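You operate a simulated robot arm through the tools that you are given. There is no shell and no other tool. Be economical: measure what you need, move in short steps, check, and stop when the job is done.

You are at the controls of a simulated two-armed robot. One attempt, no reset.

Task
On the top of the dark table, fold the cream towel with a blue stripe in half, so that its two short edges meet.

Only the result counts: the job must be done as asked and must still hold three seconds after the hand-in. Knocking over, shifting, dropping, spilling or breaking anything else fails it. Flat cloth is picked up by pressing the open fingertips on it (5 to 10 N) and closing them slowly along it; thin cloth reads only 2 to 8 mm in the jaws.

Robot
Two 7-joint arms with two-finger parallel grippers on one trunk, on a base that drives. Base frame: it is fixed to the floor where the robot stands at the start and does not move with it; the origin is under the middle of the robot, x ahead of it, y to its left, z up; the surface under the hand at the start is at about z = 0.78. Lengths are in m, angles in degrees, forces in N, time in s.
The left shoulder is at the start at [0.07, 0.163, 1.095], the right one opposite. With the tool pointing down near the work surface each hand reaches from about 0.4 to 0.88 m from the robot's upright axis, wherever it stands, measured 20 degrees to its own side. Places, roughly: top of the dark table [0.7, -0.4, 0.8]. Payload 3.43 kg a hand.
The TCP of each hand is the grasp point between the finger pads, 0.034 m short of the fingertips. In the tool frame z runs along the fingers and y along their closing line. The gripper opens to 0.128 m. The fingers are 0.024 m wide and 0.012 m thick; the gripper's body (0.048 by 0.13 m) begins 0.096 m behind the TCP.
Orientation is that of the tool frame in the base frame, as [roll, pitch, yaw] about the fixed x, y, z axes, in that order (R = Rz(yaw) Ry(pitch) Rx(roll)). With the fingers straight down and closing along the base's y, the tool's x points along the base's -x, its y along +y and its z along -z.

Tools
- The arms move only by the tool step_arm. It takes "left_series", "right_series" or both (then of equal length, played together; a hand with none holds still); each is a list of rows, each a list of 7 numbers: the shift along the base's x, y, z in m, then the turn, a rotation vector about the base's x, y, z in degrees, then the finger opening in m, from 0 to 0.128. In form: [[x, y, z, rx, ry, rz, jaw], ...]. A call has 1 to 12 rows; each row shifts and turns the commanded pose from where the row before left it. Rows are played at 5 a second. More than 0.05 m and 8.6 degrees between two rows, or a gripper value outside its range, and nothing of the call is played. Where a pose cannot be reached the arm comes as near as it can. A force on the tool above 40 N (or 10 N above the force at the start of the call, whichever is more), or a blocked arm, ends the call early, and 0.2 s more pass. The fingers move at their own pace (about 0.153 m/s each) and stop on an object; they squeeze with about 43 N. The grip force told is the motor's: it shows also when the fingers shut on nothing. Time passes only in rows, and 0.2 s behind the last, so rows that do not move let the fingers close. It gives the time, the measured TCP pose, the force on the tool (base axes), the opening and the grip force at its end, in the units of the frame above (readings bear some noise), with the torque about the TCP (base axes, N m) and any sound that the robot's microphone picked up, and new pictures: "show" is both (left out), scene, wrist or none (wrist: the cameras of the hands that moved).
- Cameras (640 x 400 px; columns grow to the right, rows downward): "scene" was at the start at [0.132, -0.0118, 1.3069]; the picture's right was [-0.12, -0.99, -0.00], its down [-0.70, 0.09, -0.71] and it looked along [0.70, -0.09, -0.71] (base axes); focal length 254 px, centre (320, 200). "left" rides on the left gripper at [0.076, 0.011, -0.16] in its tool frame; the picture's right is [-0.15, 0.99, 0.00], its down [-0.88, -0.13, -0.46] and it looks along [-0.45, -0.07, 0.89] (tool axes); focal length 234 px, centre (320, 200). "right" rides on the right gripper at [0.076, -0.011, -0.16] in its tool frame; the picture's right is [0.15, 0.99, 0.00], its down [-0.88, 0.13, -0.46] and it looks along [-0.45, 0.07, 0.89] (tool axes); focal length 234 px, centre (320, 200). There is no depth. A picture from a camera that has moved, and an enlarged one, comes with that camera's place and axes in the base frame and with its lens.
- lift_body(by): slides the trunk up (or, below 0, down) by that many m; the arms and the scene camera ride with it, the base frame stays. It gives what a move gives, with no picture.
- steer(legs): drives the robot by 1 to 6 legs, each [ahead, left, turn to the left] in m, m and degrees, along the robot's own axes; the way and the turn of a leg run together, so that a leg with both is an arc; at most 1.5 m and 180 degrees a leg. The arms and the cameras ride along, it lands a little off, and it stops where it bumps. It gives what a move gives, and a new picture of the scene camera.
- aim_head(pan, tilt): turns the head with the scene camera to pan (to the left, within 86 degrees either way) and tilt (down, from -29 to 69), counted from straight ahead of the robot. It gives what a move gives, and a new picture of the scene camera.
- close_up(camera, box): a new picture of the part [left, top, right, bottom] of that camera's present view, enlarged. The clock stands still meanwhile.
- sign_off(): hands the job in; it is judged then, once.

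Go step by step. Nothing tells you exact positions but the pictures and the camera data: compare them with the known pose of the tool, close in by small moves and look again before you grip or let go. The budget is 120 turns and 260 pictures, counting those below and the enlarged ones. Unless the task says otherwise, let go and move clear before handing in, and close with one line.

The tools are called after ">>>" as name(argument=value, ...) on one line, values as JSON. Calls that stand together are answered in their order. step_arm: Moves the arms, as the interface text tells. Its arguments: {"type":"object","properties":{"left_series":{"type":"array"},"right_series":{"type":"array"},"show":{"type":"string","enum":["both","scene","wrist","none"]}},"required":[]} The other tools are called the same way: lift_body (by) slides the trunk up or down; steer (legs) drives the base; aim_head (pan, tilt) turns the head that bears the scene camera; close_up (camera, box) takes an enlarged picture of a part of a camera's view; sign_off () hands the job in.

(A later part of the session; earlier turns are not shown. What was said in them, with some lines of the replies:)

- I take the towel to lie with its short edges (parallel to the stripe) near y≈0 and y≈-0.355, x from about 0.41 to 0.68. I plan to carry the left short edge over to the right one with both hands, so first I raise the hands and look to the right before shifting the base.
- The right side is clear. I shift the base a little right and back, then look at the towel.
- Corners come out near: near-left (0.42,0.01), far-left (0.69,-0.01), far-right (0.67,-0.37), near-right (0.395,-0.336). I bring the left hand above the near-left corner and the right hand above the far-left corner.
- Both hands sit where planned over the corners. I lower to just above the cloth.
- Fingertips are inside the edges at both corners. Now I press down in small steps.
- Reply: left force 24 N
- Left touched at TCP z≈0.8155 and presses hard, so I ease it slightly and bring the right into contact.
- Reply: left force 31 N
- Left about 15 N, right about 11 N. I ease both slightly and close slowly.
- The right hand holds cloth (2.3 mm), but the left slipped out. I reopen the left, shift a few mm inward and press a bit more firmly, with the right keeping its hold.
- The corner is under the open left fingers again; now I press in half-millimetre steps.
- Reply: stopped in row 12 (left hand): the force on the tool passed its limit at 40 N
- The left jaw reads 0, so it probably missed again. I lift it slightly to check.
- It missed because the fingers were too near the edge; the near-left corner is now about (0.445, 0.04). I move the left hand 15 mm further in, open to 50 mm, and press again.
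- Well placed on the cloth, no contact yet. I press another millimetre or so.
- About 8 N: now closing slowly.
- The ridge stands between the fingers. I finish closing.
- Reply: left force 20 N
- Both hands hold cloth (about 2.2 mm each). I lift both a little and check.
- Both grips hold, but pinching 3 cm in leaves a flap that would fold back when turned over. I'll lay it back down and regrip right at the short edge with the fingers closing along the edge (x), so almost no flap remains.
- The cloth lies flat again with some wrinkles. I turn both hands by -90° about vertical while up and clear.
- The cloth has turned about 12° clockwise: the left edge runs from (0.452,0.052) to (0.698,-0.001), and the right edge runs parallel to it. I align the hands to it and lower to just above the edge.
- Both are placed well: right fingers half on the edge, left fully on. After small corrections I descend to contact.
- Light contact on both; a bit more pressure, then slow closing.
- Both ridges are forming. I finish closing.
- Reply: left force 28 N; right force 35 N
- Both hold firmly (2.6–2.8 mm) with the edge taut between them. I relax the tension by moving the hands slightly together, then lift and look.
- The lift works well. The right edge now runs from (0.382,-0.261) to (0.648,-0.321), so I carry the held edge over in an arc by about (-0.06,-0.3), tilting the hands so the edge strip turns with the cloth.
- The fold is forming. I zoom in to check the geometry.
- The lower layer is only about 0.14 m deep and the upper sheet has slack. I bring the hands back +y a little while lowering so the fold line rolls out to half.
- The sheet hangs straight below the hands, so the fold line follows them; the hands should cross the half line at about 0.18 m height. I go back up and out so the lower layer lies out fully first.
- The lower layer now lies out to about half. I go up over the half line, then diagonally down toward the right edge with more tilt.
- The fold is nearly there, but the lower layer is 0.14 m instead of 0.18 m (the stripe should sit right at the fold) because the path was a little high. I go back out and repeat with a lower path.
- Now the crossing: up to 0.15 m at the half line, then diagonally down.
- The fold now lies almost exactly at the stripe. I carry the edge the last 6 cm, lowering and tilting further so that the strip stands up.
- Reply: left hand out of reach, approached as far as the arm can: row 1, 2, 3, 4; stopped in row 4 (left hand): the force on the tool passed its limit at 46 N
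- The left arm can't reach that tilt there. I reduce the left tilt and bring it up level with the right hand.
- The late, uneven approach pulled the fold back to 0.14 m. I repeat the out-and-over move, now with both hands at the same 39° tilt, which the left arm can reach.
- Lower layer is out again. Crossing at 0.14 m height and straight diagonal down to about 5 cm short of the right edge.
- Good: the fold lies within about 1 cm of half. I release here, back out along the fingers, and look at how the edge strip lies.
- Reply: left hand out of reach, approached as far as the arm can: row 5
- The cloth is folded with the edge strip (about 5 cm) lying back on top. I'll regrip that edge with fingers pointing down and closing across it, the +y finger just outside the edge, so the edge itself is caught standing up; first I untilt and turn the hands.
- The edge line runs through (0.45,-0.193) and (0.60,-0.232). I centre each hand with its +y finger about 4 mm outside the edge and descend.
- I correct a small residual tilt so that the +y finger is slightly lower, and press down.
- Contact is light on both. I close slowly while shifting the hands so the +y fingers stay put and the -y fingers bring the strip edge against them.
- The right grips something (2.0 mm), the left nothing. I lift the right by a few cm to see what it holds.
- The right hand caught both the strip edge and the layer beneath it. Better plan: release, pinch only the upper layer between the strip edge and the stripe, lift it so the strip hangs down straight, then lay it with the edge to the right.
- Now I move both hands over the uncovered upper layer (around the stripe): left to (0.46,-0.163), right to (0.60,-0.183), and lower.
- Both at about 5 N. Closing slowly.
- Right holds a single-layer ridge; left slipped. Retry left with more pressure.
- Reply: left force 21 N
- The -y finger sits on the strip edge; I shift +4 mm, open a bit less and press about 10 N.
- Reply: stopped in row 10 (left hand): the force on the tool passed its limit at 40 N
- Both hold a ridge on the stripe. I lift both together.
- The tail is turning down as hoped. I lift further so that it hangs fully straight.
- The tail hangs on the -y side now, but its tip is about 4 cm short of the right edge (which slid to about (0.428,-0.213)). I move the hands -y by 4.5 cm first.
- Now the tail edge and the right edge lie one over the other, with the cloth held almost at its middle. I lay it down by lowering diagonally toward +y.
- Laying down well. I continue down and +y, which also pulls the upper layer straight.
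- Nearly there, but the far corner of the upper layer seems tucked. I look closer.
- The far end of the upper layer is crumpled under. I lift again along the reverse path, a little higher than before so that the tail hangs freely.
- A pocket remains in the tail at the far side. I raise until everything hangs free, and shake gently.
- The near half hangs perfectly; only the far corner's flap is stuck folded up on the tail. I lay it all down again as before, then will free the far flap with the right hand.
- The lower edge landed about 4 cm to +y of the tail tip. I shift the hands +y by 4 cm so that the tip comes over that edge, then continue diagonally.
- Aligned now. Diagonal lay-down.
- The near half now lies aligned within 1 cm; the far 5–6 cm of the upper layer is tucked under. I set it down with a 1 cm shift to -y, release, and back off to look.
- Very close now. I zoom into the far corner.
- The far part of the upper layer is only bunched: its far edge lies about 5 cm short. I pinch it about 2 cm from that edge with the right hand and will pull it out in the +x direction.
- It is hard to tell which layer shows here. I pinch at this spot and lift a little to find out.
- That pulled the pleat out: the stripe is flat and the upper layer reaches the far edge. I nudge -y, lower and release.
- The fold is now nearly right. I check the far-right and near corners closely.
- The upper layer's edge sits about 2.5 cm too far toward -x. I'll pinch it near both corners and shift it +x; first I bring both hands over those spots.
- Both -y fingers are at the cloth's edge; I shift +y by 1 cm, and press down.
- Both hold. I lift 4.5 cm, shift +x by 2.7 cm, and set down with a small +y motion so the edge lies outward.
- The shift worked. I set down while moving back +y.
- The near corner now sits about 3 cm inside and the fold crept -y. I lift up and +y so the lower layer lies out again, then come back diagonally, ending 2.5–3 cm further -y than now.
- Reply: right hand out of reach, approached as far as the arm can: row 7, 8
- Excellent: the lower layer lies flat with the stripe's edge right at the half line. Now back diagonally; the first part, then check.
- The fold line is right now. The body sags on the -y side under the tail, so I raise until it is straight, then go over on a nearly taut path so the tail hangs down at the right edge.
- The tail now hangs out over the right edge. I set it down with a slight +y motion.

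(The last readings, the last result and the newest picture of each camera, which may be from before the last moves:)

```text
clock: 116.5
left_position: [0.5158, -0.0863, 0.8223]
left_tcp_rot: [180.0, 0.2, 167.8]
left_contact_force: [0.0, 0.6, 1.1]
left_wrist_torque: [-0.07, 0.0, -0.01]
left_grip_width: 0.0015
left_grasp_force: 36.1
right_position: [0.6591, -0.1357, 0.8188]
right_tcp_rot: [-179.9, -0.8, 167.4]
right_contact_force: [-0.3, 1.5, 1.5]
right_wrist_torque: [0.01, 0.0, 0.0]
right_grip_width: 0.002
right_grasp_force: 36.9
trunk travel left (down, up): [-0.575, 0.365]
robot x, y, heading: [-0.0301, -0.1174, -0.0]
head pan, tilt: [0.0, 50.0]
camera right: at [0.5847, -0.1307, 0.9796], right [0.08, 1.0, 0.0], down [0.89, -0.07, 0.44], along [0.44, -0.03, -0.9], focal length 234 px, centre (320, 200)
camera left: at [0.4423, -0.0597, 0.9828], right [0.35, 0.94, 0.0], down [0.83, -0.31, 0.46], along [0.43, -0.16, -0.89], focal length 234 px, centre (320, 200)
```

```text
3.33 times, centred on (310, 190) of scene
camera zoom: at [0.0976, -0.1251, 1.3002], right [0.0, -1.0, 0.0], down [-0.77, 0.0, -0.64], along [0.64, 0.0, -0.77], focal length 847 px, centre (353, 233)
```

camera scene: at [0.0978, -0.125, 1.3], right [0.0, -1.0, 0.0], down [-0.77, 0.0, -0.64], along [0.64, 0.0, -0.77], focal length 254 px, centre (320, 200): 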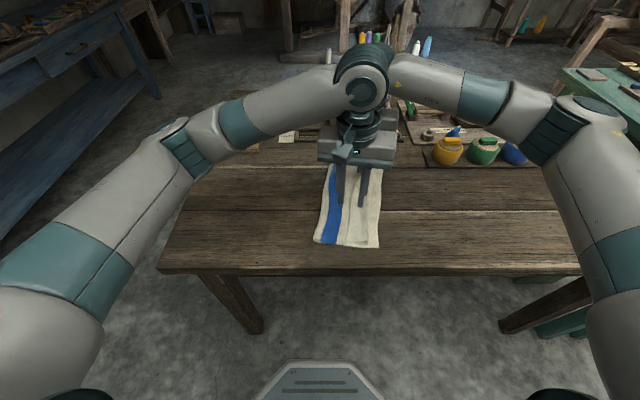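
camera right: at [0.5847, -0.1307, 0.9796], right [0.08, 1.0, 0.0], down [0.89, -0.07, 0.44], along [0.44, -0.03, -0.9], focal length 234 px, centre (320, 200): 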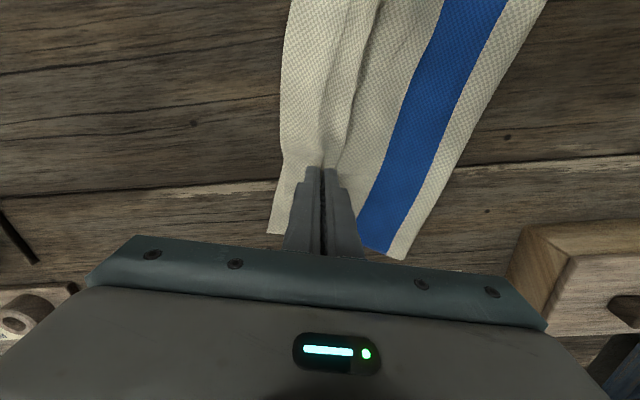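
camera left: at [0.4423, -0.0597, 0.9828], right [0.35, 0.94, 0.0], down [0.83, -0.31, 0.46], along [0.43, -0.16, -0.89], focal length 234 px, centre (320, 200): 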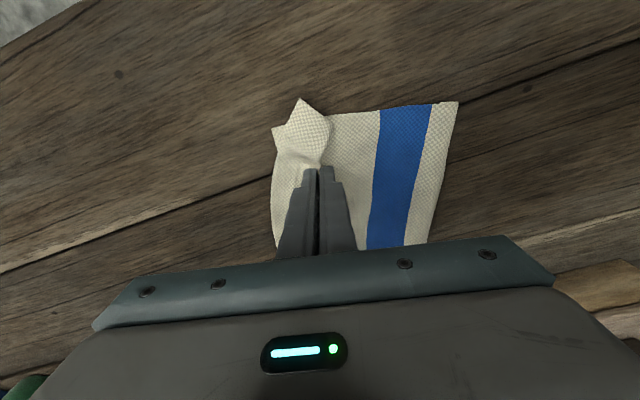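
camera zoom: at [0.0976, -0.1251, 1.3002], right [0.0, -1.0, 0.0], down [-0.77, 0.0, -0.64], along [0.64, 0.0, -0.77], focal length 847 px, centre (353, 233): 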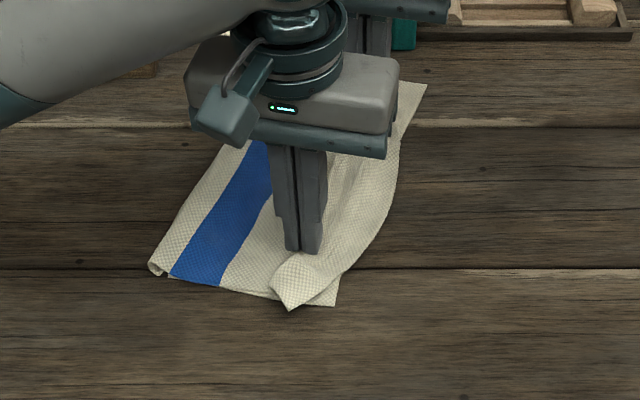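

Mostly good; the near corner of the upper layer lies skewed. I release both, back off straight up and look.

>>> step_arm(left_series=[[0, 0, -0.003, 0, 0, 0, 0], [0, 0, 0, 0, 0, 0, 0.015], [0, 0, 0, 0, 0, 0, 0.03], [0, 0, 0.03, 0, 0, 0, 0.03], [0, 0.02, 0.04, 0, 0, 0, 0.03], [0, 0.04, 0.03, 0, 0, 0, 0.03], [0, 0.04, 0, 0, 0, 0, 0.03], [0, 0.03, 0, 0, 0, 0, 0.03]], right_series=[[0, 0, -0.001, 0, 0, 0, 0], [0, 0, 0, 0, 0, 0, 0.015], [0, 0, 0, 0, 0, 0, 0.03], [0, 0, 0.03, 0, 0, 0, 0.03], [0, 0.02, 0.04, 0, 0, 0, 0.03], [0, 0.04, 0.03, 0, 0, 0, 0.03], [0, 0.02, 0, 0, 0, 0, 0.03], [0, 0.02, 0, 0, 0, 0, 0.03]], show="none")

>>> close_up(camera="scene", box=[240, 130, 380, 250])

>>> close_up(camera="left", box=[100, 60, 420, 260])

```text
clock: 118.3
left_position: [0.5128, 0.0448, 0.919]
left_tcp_rot: [-179.9, 0.2, 167.7]
left_contact_force: [-0.5, -0.2, -0.8]
left_wrist_torque: [-0.08, 0.01, -0.03]
left_grip_width: 0.03
left_grasp_force: 0.1
right_position: [0.6575, -0.0319, 0.9196]
right_tcp_rot: [-179.8, -0.7, 167.3]
right_contact_force: [-0.3, 0.1, -0.1]
right_wrist_torque: [-0.01, -0.04, 0.02]
right_grip_width: 0.03
right_grasp_force: 0.1
trunk travel left (down, up): [-0.575, 0.365]
robot x, y, heading: [-0.0281, -0.1226, 0.2]
head pan, tilt: [0.0, 50.0]
```

```text
3.33 times, centred on (310, 190) of scene
camera zoom: at [0.0972, -0.1229, 1.3002], right [0.0, -1.0, 0.0], down [-0.77, 0.0, -0.64], along [0.64, 0.0, -0.77], focal length 847 px, centre (353, 233)
```

zoom: 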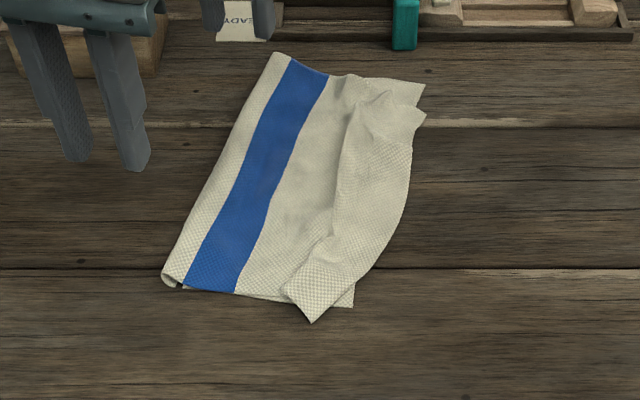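

```text
2.00 times, centred on (260, 160) of left
camera zoom: at [0.4404, 0.0718, 1.079], right [0.35, 0.94, 0.0], down [0.83, -0.31, 0.46], along [0.43, -0.16, -0.89], focal length 468 px, centre (440, 280)
```

zoom: 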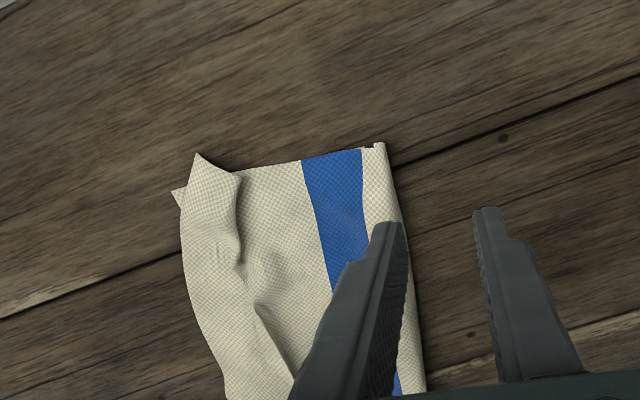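

The edge strip folded back again, but the method that worked before applies: pinch the single upper layer near the stripe with both hands, let the tail hang straight, and lay it with a +y motion. I position for that.

>>> step_arm(left_series=[[-0.006, -0.038, 0, 0, 0, -4, 0.034], [-0.007, -0.039, 0, 0, 0, 0, 0.034], [0, 0, -0.04, 0, 0, 0, 0.034], [0, 0, -0.04, 0, 0, 0, 0.034], [0, 0, -0.012, 0, 0, 0, 0.034], [0, 0, 0, 0, 0, 0, 0.034]], right_series=[[-0.006, -0.02, 0, 0, 0, -4, 0.034], [-0.006, -0.021, 0, 0, 0, 0, 0.034], [0, 0, -0.04, 0, 0, 0, 0.034], [0, 0, -0.04, 0, 0, 0, 0.034], [0, 0, -0.012, 0, 0, 0, 0.034], [0, 0, 0, 0, 0, 0, 0.034]], show="wrist")

```text
clock: 119.8
left_position: [0.4971, -0.0312, 0.825]
left_tcp_rot: [180.0, 0.1, 163.7]
left_contact_force: [0.0, 0.3, 0.8]
left_wrist_torque: [0.01, -0.02, 0.02]
left_grip_width: 0.034
left_grasp_force: 0.1
right_position: [0.6499, -0.0756, 0.8253]
right_tcp_rot: [-179.9, -0.7, 163.3]
right_contact_force: [-0.2, 0.4, 0.7]
right_wrist_torque: [0.01, -0.01, 0.0]
right_grip_width: 0.0339
right_grasp_force: 0.1
trunk travel left (down, up): [-0.575, 0.365]
robot x, y, heading: [-0.0319, -0.121, -0.1]
head pan, tilt: [0.0, 50.0]
camera right: at [0.576, -0.0658, 0.9862], right [0.14, 0.99, 0.0], down [0.89, -0.13, 0.44], along [0.44, -0.06, -0.9], focal length 234 px, centre (320, 200)
camera left: at [0.4279, -0.001, 0.9857], right [0.42, 0.91, 0.0], down [0.81, -0.37, 0.46], along [0.42, -0.19, -0.89], focal length 234 px, centre (320, 200)
```

right: 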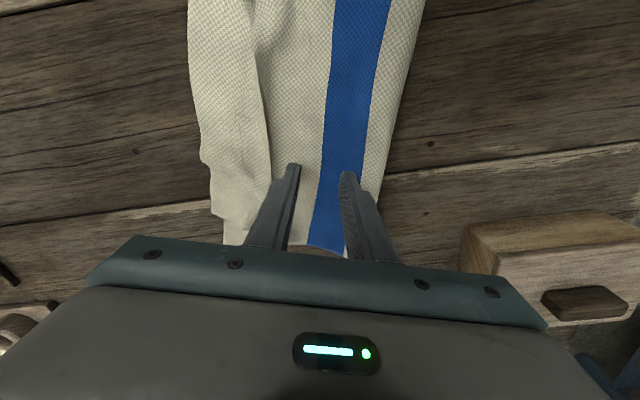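
left: 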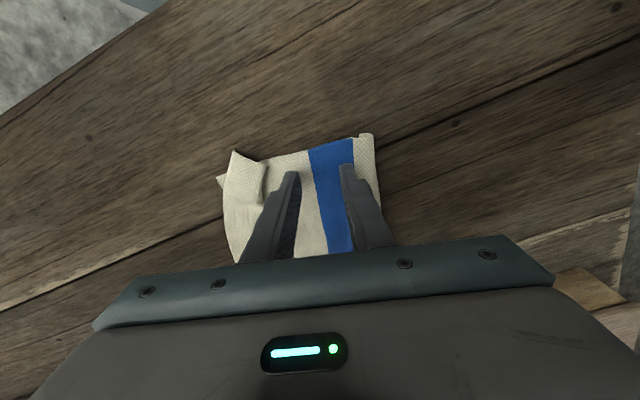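

Well placed. Pressing down.

>>> step_arm(left_series=[[0, 0, -0.005, 0, 0, 0, 0.034], [0, 0, -0.003, 0, 0, 0, 0.034], [0, 0, -0.0008, 0, 0, 0, 0.034], [0, 0, 0, 0, 0, 0, 0.034]], right_series=[[0, 0, -0.005, 0, 0, 0, 0.034], [0, 0, -0.003, 0, 0, 0, 0.034], [0, 0, -0.0008, 0, 0, 0, 0.034], [0, 0, 0, 0, 0, 0, 0.034]], show="none")

```text
clock: 120.8
left_position: [0.4971, -0.0319, 0.818]
left_tcp_rot: [-179.9, 0.1, 163.6]
left_contact_force: [-0.4, -1.0, 1.5]
left_wrist_torque: [0.02, -0.02, 0.0]
left_grip_width: 0.0338
left_grasp_force: 0.0
right_position: [0.6479, -0.0763, 0.8167]
right_tcp_rot: [-179.9, -0.8, 163.3]
right_contact_force: [-0.4, 0.0, 1.0]
right_wrist_torque: [-0.01, 0.0, -0.01]
right_grip_width: 0.0342
right_grasp_force: 0.1
trunk travel left (down, up): [-0.575, 0.365]
robot x, y, heading: [-0.0357, -0.1217, -0.0]
head pan, tilt: [0.0, 50.0]
```

>>> step_arm(left_series=[[0, 0, -0.001, 0, 0, 0, 0.034], [0, 0, -0.0006, 0, 0, 0, 0.034], [0, 0, 0, 0, 0, 0, 0.034]], right_series=[[0, 0, -0.0008, 0, 0, 0, 0.034], [0, 0, -0.0005, 0, 0, 0, 0.034], [0, 0, 0, 0, 0, 0, 0.034]], show="none")

```text
clock: 121.5
left_position: [0.4972, -0.0312, 0.8166]
left_tcp_rot: [-180.0, 0.2, 163.7]
left_contact_force: [-0.6, 1.0, 6.6]
left_wrist_torque: [0.06, 0.11, 0.0]
left_grip_width: 0.0339
left_grasp_force: 0.0
right_position: [0.6486, -0.076, 0.8159]
right_tcp_rot: [-180.0, -0.7, 163.2]
right_contact_force: [0.9, 0.3, 3.1]
right_wrist_torque: [0.02, -0.08, -0.04]
right_grip_width: 0.0342
right_grasp_force: 0.4
trunk travel left (down, up): [-0.575, 0.365]
robot x, y, heading: [-0.0325, -0.1217, 0.0]
head pan, tilt: [0.0, 50.0]
```

>>> step_arm(left_series=[[0, 0, -0.0003, 0, 0, 0, 0.031], [0, 0, 0, 0, 0, 0, 0.028], [0, 0, 0, 0, 0, 0, 0.025], [0, 0, 0, 0, 0, 0, 0.022], [0, 0, 0, 0, 0, 0, 0.018], [0, 0, 0, 0, 0, 0, 0.014], [0, 0, 0, 0, 0, 0, 0.01], [0, 0, 0, 0, 0, 0, 0.006], [0, 0, 0, 0, 0, 0, 0.003], [0, 0, 0, 0, 0, 0, 0], [0, 0, 0, 0, 0, 0, 0]], right_series=[[0, 0, -0.0006, 0, 0, 0, 0.031], [0, 0, 0, 0, 0, 0, 0.028], [0, 0, 0, 0, 0, 0, 0.025], [0, 0, 0, 0, 0, 0, 0.022], [0, 0, 0, 0, 0, 0, 0.018], [0, 0, 0, 0, 0, 0, 0.014], [0, 0, 0, 0, 0, 0, 0.01], [0, 0, 0, 0, 0, 0, 0.006], [0, 0, 0, 0, 0, 0, 0.003], [0, 0, 0, 0, 0, 0, 0], [0, 0, 0, 0, 0, 0, 0]], show="wrist")

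```text
clock: 124.0
left_position: [0.4958, -0.0328, 0.8163]
left_tcp_rot: [-179.9, 0.3, 163.7]
left_contact_force: [0.9, -0.9, 14.0]
left_wrist_torque: [0.04, 0.06, 0.03]
left_grip_width: 0.0021
left_grasp_force: 36.2
right_position: [0.6477, -0.0775, 0.8161]
right_tcp_rot: [-179.9, -0.7, 163.2]
right_contact_force: [-0.9, 1.3, 11.2]
right_wrist_torque: [0.01, -0.06, -0.01]
right_grip_width: 0.0
right_grasp_force: 32.6
trunk travel left (down, up): [-0.575, 0.365]
robot x, y, heading: [-0.0299, -0.1248, -0.0]
head pan, tilt: [0.0, 50.0]
camera right: at [0.5729, -0.0656, 0.9766], right [0.14, 0.99, 0.0], down [0.89, -0.13, 0.45], along [0.44, -0.06, -0.9], focal length 234 px, centre (320, 200)
camera left: at [0.4268, -0.0004, 0.9769], right [0.42, 0.91, 0.0], down [0.81, -0.37, 0.46], along [0.42, -0.19, -0.89], focal length 234 px, centre (320, 200)
```

right: 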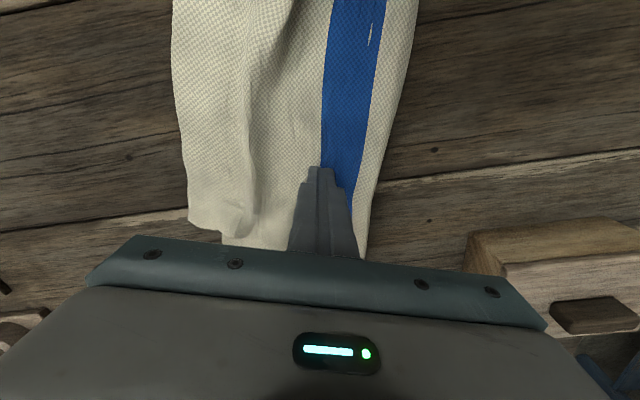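
left: 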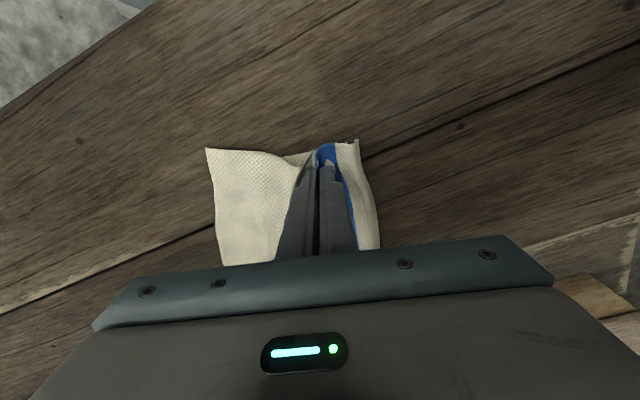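

The left holds; the right missed. The cloth looks changed, so I check it.

>>> close_up(camera="scene", box=[240, 130, 380, 250])

```text
3.33 times, centred on (310, 190) of scene
camera zoom: at [0.0958, -0.1252, 1.3004], right [0.0, -1.0, 0.0], down [-0.77, 0.0, -0.64], along [0.64, 0.0, -0.77], focal length 847 px, centre (353, 233)
```

zoom: 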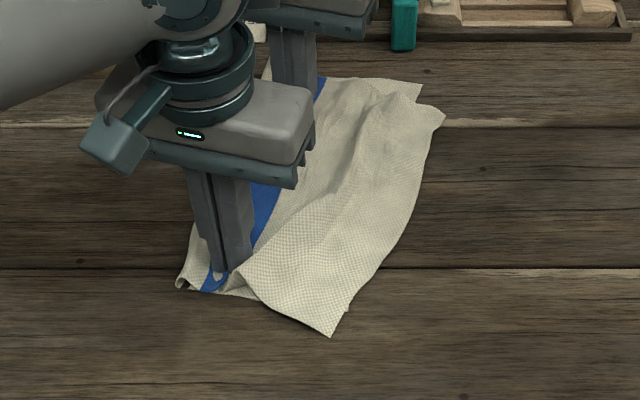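

Actually the strip was just a pleat: the upper edge now lies close to the lower right edge. I release the left, raise both hands and look.

>>> step_arm(left_series=[[0, 0, 0, 0, 0, 0, 0.015], [0, 0, 0, 0, 0, 0, 0.03], [0, 0, 0.03, 0, 0, 0, 0.03], [0, 0.03, 0.04, 0, 0, 0, 0.03], [0, 0.04, 0.03, 0, 0, 0, 0.03]], right_series=[[0, 0, 0.01, 0, 0, 0, 0], [0, 0, 0.02, 0, 0, 0, 0], [0, 0, 0.03, 0, 0, 0, 0.03], [0, 0.03, 0.03, 0, 0, 0, 0.03], [0, 0.03, 0.01, 0, 0, 0, 0.03]], show="wrist")

>>> close_up(camera="scene", box=[240, 130, 380, 250])

```text
clock: 125.2
left_position: [0.4968, 0.0375, 0.9152]
left_tcp_rot: [-179.9, 0.2, 163.5]
left_contact_force: [-0.4, 1.5, -1.0]
left_wrist_torque: [-0.03, 0.02, -0.02]
left_grip_width: 0.0299
left_grasp_force: 0.0
right_position: [0.646, -0.0146, 0.9127]
right_tcp_rot: [-179.7, -0.7, 163.3]
right_contact_force: [1.1, 0.2, 0.2]
right_wrist_torque: [-0.03, -0.02, -0.02]
right_grip_width: 0.0302
right_grasp_force: 0.1
trunk travel left (down, up): [-0.575, 0.365]
robot x, y, heading: [-0.0278, -0.1198, -0.4]
head pan, tilt: [0.0, 50.0]
camera right: at [0.5732, -0.0037, 1.0734], right [0.14, 0.99, 0.0], down [0.89, -0.13, 0.44], along [0.44, -0.07, -0.9], focal length 234 px, centre (320, 200)
camera left: at [0.427, 0.0681, 1.0767], right [0.42, 0.91, 0.0], down [0.81, -0.37, 0.46], along [0.42, -0.19, -0.89], focal length 234 px, centre (320, 200)
```

right: 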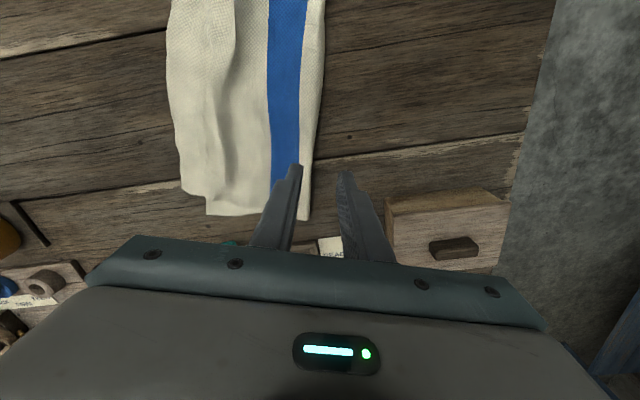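
left: 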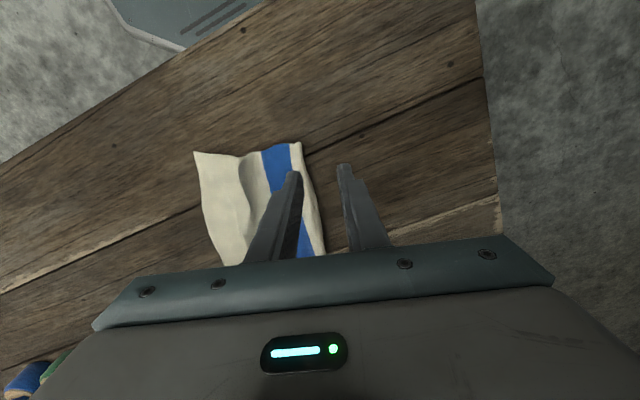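

```text
3.33 times, centred on (310, 190) of scene
camera zoom: at [0.0972, -0.1224, 1.3001], right [0.0, -1.0, 0.0], down [-0.77, 0.0, -0.64], along [0.64, 0.0, -0.77], focal length 847 px, centre (353, 233)
```

zoom: 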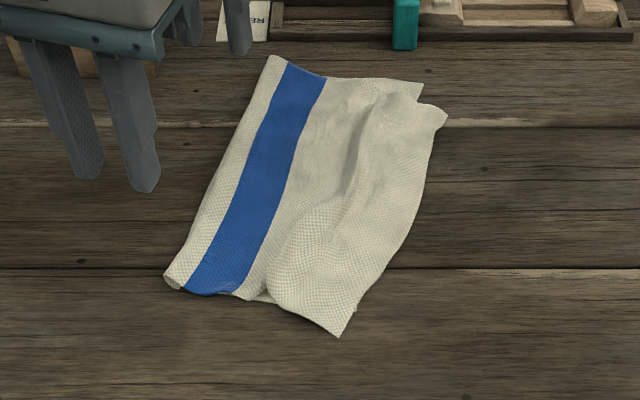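

Very close: upper corners are off by about (-2.7,+1.1) cm near and (-4.7,-2) cm far. I'll pinch the upper layer near both corners and shift it with minimal lift.

>>> step_arm(left_series=[[-0.0035, -0.035, 0, 0, 0, 0, 0.036], [-0.0035, -0.035, 0, 0, 0, 0, 0.036], [-0.0035, -0.035, 0, 0, 0, 0, 0.036], [-0.0035, -0.035, 0, 0, 0, 0, 0.036], [0, 0, -0.04, 0, 0, 0, 0.036], [0, 0, -0.04, 0, 0, 0, 0.036], [0, 0, -0.01, 0, 0, 0, 0.036], [0, 0, -0.005, 0, 0, 0, 0.036]], right_series=[[-0.002, -0.035, 0, 0, 0, 0, 0.036], [-0.002, -0.035, 0, 0, 0, 0, 0.036], [-0.002, -0.036, 0, 0, 0, 0, 0.036], [-0.003, -0.036, 0, 0, 0, 0, 0.036], [0, 0, -0.04, 0, 0, 0, 0.036], [0, 0, -0.04, 0, 0, 0, 0.036], [0, 0, -0.008, 0, 0, 0, 0.036], [0, 0, -0.005, 0, 0, 0, 0.036]], show="wrist")

```text
clock: 127.0
left_position: [0.4868, -0.0999, 0.8206]
left_tcp_rot: [180.0, 0.2, 163.7]
left_contact_force: [-0.3, 1.2, -0.4]
left_wrist_torque: [0.01, -0.01, 0.04]
left_grip_width: 0.0361
left_grasp_force: 0.1
right_position: [0.6392, -0.1601, 0.8212]
right_tcp_rot: [-180.0, -0.8, 163.3]
right_contact_force: [-0.6, 0.0, -0.6]
right_wrist_torque: [-0.01, 0.0, -0.02]
right_grip_width: 0.0361
right_grasp_force: 0.0
trunk travel left (down, up): [-0.575, 0.365]
robot x, y, heading: [-0.0287, -0.1241, -0.1]
head pan, tilt: [0.0, 50.0]
camera right: at [0.5661, -0.1484, 0.9815], right [0.14, 0.99, 0.0], down [0.89, -0.13, 0.44], along [0.44, -0.06, -0.9], focal length 234 px, centre (320, 200)
camera left: at [0.4164, -0.0695, 0.98], right [0.42, 0.91, 0.0], down [0.81, -0.37, 0.46], along [0.42, -0.19, -0.89], focal length 234 px, centre (320, 200)
```

right: 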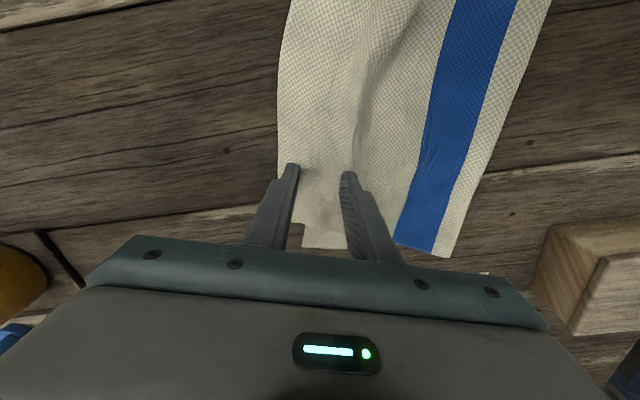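
left: 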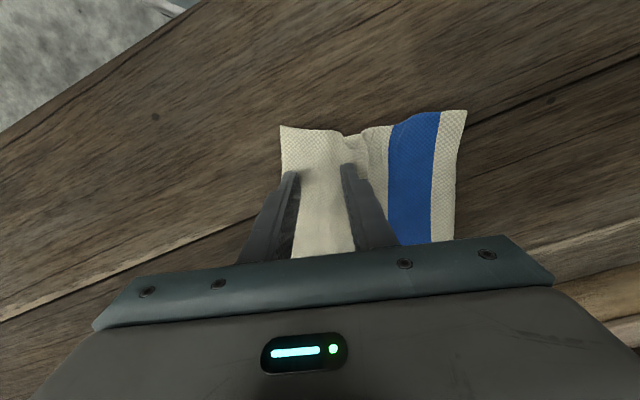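

>>> step_arm(left_series=[[0.002, 0.008, 0, 0, 0, 0, 0.036], [0, 0, -0.003, 0, 0, 0, 0.036], [0, 0, -0.0015, 0, 0, 0, 0.036], [0, 0, -0.0004, 0, 0, 0, 0.036], [0, 0, 0, 0, 0, 0, 0.036]], right_series=[[0.001, 0.006, 0, 0, 0, 0, 0.036], [0, 0, -0.003, 0, 0, 0, 0.036], [0, 0, -0.0015, 0, 0, 0, 0.036], [0, 0, -0.0006, 0, 0, 0, 0.036], [0, 0, 0, 0, 0, 0, 0.036]], show="none")

```text
clock: 128.2
left_position: [0.4883, -0.0933, 0.8169]
left_tcp_rot: [-180.0, 0.3, 163.8]
left_contact_force: [2.1, 3.6, 15.4]
left_wrist_torque: [0.19, -0.06, -0.04]
left_grip_width: 0.0359
left_grasp_force: 0.1
right_position: [0.6389, -0.1521, 0.8187]
right_tcp_rot: [-179.9, -0.6, 163.4]
right_contact_force: [0.1, -0.2, -0.6]
right_wrist_torque: [0.02, 0.01, 0.01]
right_grip_width: 0.0359
right_grasp_force: 0.1
trunk travel left (down, up): [-0.575, 0.365]
robot x, y, heading: [-0.033, -0.1199, -0.1]
head pan, tilt: [0.0, 50.0]
```

>>> step_arm(left_series=[[0, 0, 0.0003, 0, 0, 0, 0.036], [0, 0, 0, 0, 0, 0, 0.036], [0, 0, 0, 0, 0, 0, 0.036]], right_series=[[0, 0, -0.0012, 0, 0, 0, 0.036], [0, 0, -0.001, 0, 0, 0, 0.036], [0, 0, 0, 0, 0, 0, 0.036]], show="none")

```text
clock: 128.9
left_position: [0.4877, -0.0938, 0.8172]
left_tcp_rot: [179.9, 0.3, 163.7]
left_contact_force: [3.4, 3.3, 12.2]
left_wrist_torque: [0.14, -0.09, -0.02]
left_grip_width: 0.0361
left_grasp_force: 0.2
right_position: [0.6382, -0.1527, 0.8157]
right_tcp_rot: [-179.9, -0.6, 163.3]
right_contact_force: [0.3, -0.7, 2.6]
right_wrist_torque: [0.04, -0.05, 0.0]
right_grip_width: 0.0358
right_grasp_force: 0.1
trunk travel left (down, up): [-0.575, 0.365]
robot x, y, heading: [-0.028, -0.1224, 0.1]
head pan, tilt: [0.0, 50.0]
```

Left 12 N, right 3 N: a touch more on the right, then close both.

>>> step_arm(left_series=[[0, 0, 0, 0, 0, 0, 0.036], [0, 0, 0, 0, 0, 0, 0.032], [0, 0, 0, 0, 0, 0, 0.028], [0, 0, 0, 0, 0, 0, 0.024], [0, 0, 0, 0, 0, 0, 0.02], [0, 0, 0, 0, 0, 0, 0.016], [0, 0, 0, 0, 0, 0, 0.012], [0, 0, 0, 0, 0, 0, 0.008], [0, 0, 0, 0, 0, 0, 0.004], [0, 0, 0, 0, 0, 0, 0], [0, 0, 0, 0, 0, 0, 0]], right_series=[[0, 0, -0.0008, 0, 0, 0, 0.036], [0, 0, 0, 0, 0, 0, 0.032], [0, 0, 0, 0, 0, 0, 0.028], [0, 0, 0, 0, 0, 0, 0.024], [0, 0, 0, 0, 0, 0, 0.02], [0, 0, 0, 0, 0, 0, 0.016], [0, 0, 0, 0, 0, 0, 0.012], [0, 0, 0, 0, 0, 0, 0.008], [0, 0, 0, 0, 0, 0, 0.004], [0, 0, 0, 0, 0, 0, 0], [0, 0, 0, 0, 0, 0, 0]], show="none")

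```text
clock: 131.3
left_position: [0.486, -0.0944, 0.8162]
left_tcp_rot: [-179.9, 0.3, 163.6]
left_contact_force: [1.4, -0.9, 1.7]
left_wrist_torque: [-0.03, -0.04, -0.04]
left_grip_width: 0.0019
left_grasp_force: 36.7
right_position: [0.6375, -0.1533, 0.8154]
right_tcp_rot: [-179.9, -0.6, 163.3]
right_contact_force: [-0.4, -1.0, 22.4]
right_wrist_torque: [-0.11, -0.05, 0.01]
right_grip_width: 0.0021
right_grasp_force: 36.7
trunk travel left (down, up): [-0.575, 0.365]
robot x, y, heading: [-0.0299, -0.1232, -0.1]
head pan, tilt: [0.0, 50.0]
```

Both hold. I lift 2 cm, shift left (+3.2,-0.8) cm and right (+4.0,+1.2) cm, and lower again.

>>> step_arm(left_series=[[0, 0, 0.012, 0, 0, 0, 0], [0.004, 0, 0.01, 0, 0, 0, 0], [0.009, -0.003, 0, 0, 0, 0, 0], [0.009, -0.003, 0, 0, 0, 0, 0], [0.009, -0.002, 0, 0, 0, 0, 0], [0.001, 0, -0.01, 0, 0, 0, 0], [0, 0, -0.01, 0, 0, 0, 0], [0, 0, 0, 0, 0, 0, 0]], right_series=[[0, 0, 0.012, 0, 0, 0, 0], [0.007, 0.002, 0.01, 0, 0, 0, 0], [0.011, 0.003, 0, 0, 0, 0, 0], [0.011, 0.003, 0, 0, 0, 0, 0], [0.01, 0.003, 0, 0, 0, 0, 0], [0.001, 0.001, -0.01, 0, 0, 0, 0], [0, 0, -0.01, 0, 0, 0, 0], [0, 0, 0, 0, 0, 0, 0]], show="none")

>>> close_up(camera="scene", box=[240, 130, 380, 250])

```text
clock: 133.2
left_position: [0.5192, -0.1041, 0.8173]
left_tcp_rot: [180.0, 0.2, 163.7]
left_contact_force: [2.1, 0.2, 1.3]
left_wrist_torque: [0.0, -0.08, 0.01]
left_grip_width: 0.002
left_grasp_force: 36.7
right_position: [0.6783, -0.1391, 0.8158]
right_tcp_rot: [-179.9, -0.6, 163.3]
right_contact_force: [-1.0, 1.0, 5.8]
right_wrist_torque: [0.02, 0.08, 0.01]
right_grip_width: 0.0022
right_grasp_force: 36.3
trunk travel left (down, up): [-0.575, 0.365]
robot x, y, heading: [-0.0286, -0.1221, -0.1]
head pan, tilt: [0.0, 50.0]
```

```text
3.33 times, centred on (310, 190) of scene
camera zoom: at [0.0974, -0.1249, 1.3004], right [0.0, -1.0, 0.0], down [-0.77, 0.0, -0.64], along [0.64, 0.0, -0.77], focal length 847 px, centre (353, 233)
```

zoom: 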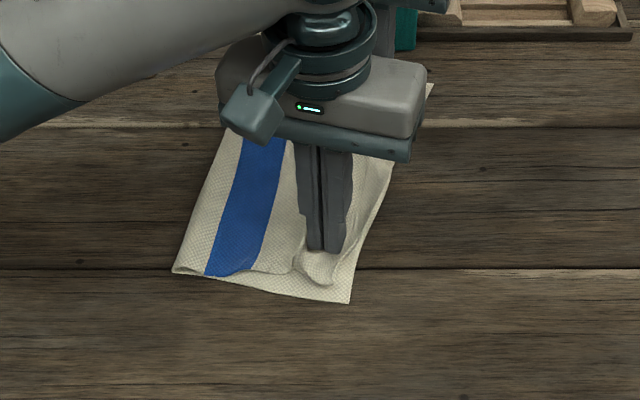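

The near corner now sits close to the lower one. I release both and retreat.

>>> step_arm(left_series=[[0, 0, 0, 0, 0, 0, 0.012], [0, 0, 0, 0, 0, 0, 0.025], [0, 0, 0, 0, 0, 0, 0.034], [0, 0, 0.03, 0, 0, 0, 0.034], [0, 0.02, 0.04, 0, 0, 0, 0.034], [0, 0.045, 0.03, 0, 0, 0, 0.034], [0, 0.045, 0, 0, 0, 0, 0.034], [0, 0.045, 0, 0, 0, 0, 0.034]], right_series=[[0, 0, 0, 0, 0, 0, 0.012], [0, 0, 0, 0, 0, 0, 0.025], [0, 0, 0, 0, 0, 0, 0.034], [0, 0, 0.03, 0, 0, 0, 0.034], [0, 0.0, 0.04, 0, 0, 0, 0.034], [0, 0.03, 0.03, 0, 0, 0, 0.034], [-0.01, 0.03, 0, 0, 0, 0, 0.034], [-0.01, 0.03, 0, 0, 0, 0, 0.034]], show="none")

>>> close_up(camera="scene", box=[240, 130, 380, 250])

```text
refused: row 6 steps farther than a row can; nothing moved
```

```text
3.33 times, centred on (310, 190) of scene
camera zoom: at [0.0974, -0.1249, 1.3004], right [0.0, -1.0, 0.0], down [-0.77, 0.0, -0.64], along [0.64, 0.0, -0.77], focal length 847 px, centre (353, 233)
```

zoom: 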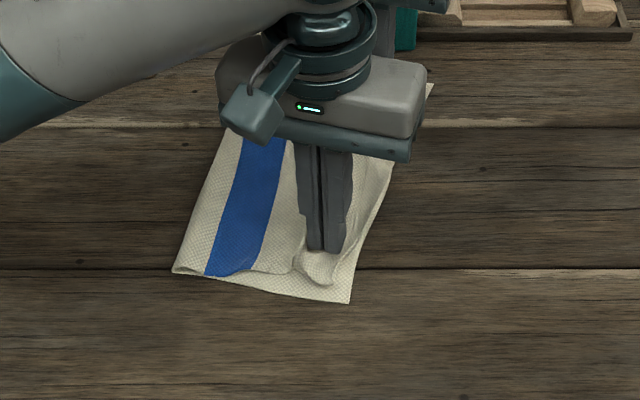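

One row was too long; I repeat it with shorter steps.

>>> step_arm(left_series=[[0, 0, 0, 0, 0, 0, 0.012], [0, 0, 0, 0, 0, 0, 0.025], [0, 0, 0, 0, 0, 0, 0.034], [0, 0, 0.03, 0, 0, 0, 0.034], [0, 0.01, 0.04, 0, 0, 0, 0.034], [0, 0.03, 0.03, 0, 0, 0, 0.034], [0, 0.045, 0, 0, 0, 0, 0.034], [0, 0.045, 0, 0, 0, 0, 0.034]], right_series=[[0, 0, 0, 0, 0, 0, 0.012], [0, 0, 0, 0, 0, 0, 0.025], [0, 0, 0, 0, 0, 0, 0.034], [0, 0, 0.03, 0, 0, 0, 0.034], [0, 0.0, 0.04, 0, 0, 0, 0.034], [0, 0.02, 0.03, 0, 0, 0, 0.034], [-0.01, 0.03, 0, 0, 0, 0, 0.034], [-0.01, 0.03, 0, 0, 0, 0, 0.034]], show="none")

>>> close_up(camera="scene", box=[240, 130, 380, 250])

```text
clock: 134.9
left_position: [0.5155, 0.0262, 0.9162]
left_tcp_rot: [-179.9, 0.1, 163.7]
left_contact_force: [0.1, 0.9, 1.0]
left_wrist_torque: [-0.06, 0.01, 0.01]
left_grip_width: 0.0342
left_grasp_force: 0.0
right_position: [0.6599, -0.0585, 0.9193]
right_tcp_rot: [-179.8, -0.7, 163.4]
right_contact_force: [-0.1, 0.4, -0.5]
right_wrist_torque: [-0.03, -0.01, -0.01]
right_grip_width: 0.0338
right_grasp_force: 0.1
trunk travel left (down, up): [-0.575, 0.365]
robot x, y, heading: [-0.0345, -0.1219, -0.1]
head pan, tilt: [0.0, 50.0]
```

```text
3.33 times, centred on (310, 190) of scene
camera zoom: at [0.097, -0.1226, 1.3003], right [0.0, -1.0, 0.0], down [-0.77, 0.0, -0.64], along [0.64, 0.0, -0.77], focal length 847 px, centre (353, 233)
```

zoom: 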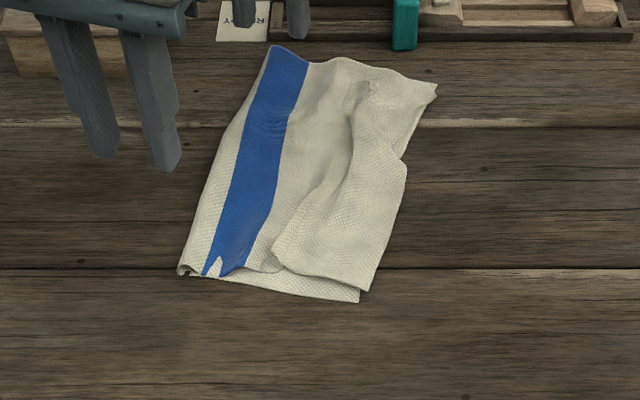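

Excellent: the near corners meet within about 1 cm. I check the far end.

>>> close_up(camera="scene", box=[300, 140, 345, 185])

>>> close_up(camera="right", box=[130, 0, 370, 240])

```text
8.89 times, centred on (322, 162) of scene
camera zoom: at [0.097, -0.1226, 1.3003], right [0.0, -1.0, 0.0], down [-0.77, 0.0, -0.64], along [0.64, 0.0, -0.77], focal length 2260 px, centre (298, 533)
```

zoom: 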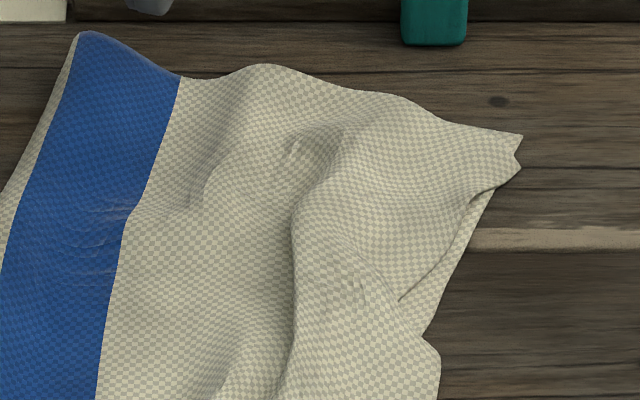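

```text
1.67 times, centred on (250, 120) of right
camera zoom: at [0.5862, -0.0477, 1.08], right [0.14, 0.99, 0.0], down [0.89, -0.13, 0.44], along [0.44, -0.07, -0.9], focal length 390 px, centre (437, 333)
```

zoom: 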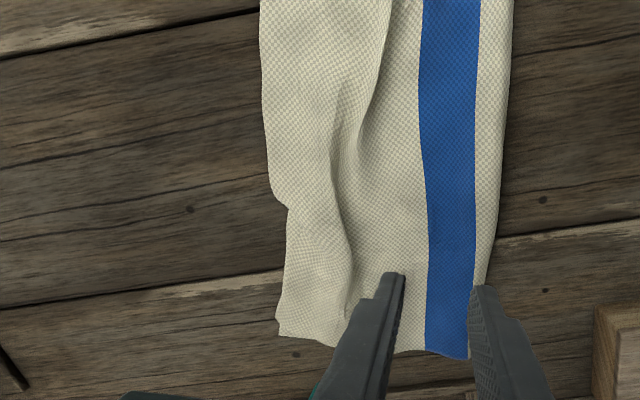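

The short edges now meet along their length within about 1–1.5 cm, with the stripe at the fold. I move both hands well clear and take a last look.

>>> step_arm(left_series=[[0, 0.02, 0.04, 0, 0, 0, 0.034], [0, 0.03, 0.03, 0, 0, 0, 0.034], [0, 0.03, 0, 0, 0, 0, 0.034]], right_series=[[0, 0, 0.045, 0, 0, 0, 0.034], [-0.02, 0, 0.04, 0, 0, 0, 0.034], [0, 0, 0.03, 0, 0, 0, 0.034]], show="scene")

```text
clock: 135.8
left_position: [0.5168, 0.1087, 0.9888]
left_tcp_rot: [-179.9, 0.2, 163.7]
left_contact_force: [0.1, 0.7, 0.2]
left_wrist_torque: [-0.04, -0.02, 0.02]
left_grip_width: 0.0341
left_grasp_force: 0.1
right_position: [0.6418, -0.0578, 1.0335]
right_tcp_rot: [-179.8, -0.8, 163.3]
right_contact_force: [-0.5, -0.9, 0.1]
right_wrist_torque: [-0.03, -0.03, 0.0]
right_grip_width: 0.0343
right_grasp_force: 0.1
trunk travel left (down, up): [-0.575, 0.365]
robot x, y, heading: [-0.0322, -0.1205, -0.0]
head pan, tilt: [0.0, 50.0]
camera scene: at [0.0976, -0.1234, 1.3001], right [0.0, -1.0, 0.0], down [-0.77, 0.0, -0.64], along [0.64, 0.0, -0.77], focal length 254 px, centre (320, 200)
```

scene: 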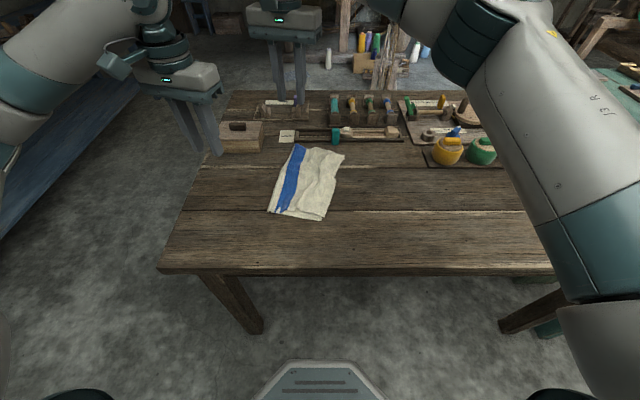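

The towel lies folded in half on the table, the hands are clear and the other items look undisturbed. I hand in.

>>> sign_off()

```text
The job is handed in.
```

The towel is folded in half on the dark table. Its two short edges meet to about 1–1.5 cm by my reading of the pictures, though a small pleat is left in the upper layer.
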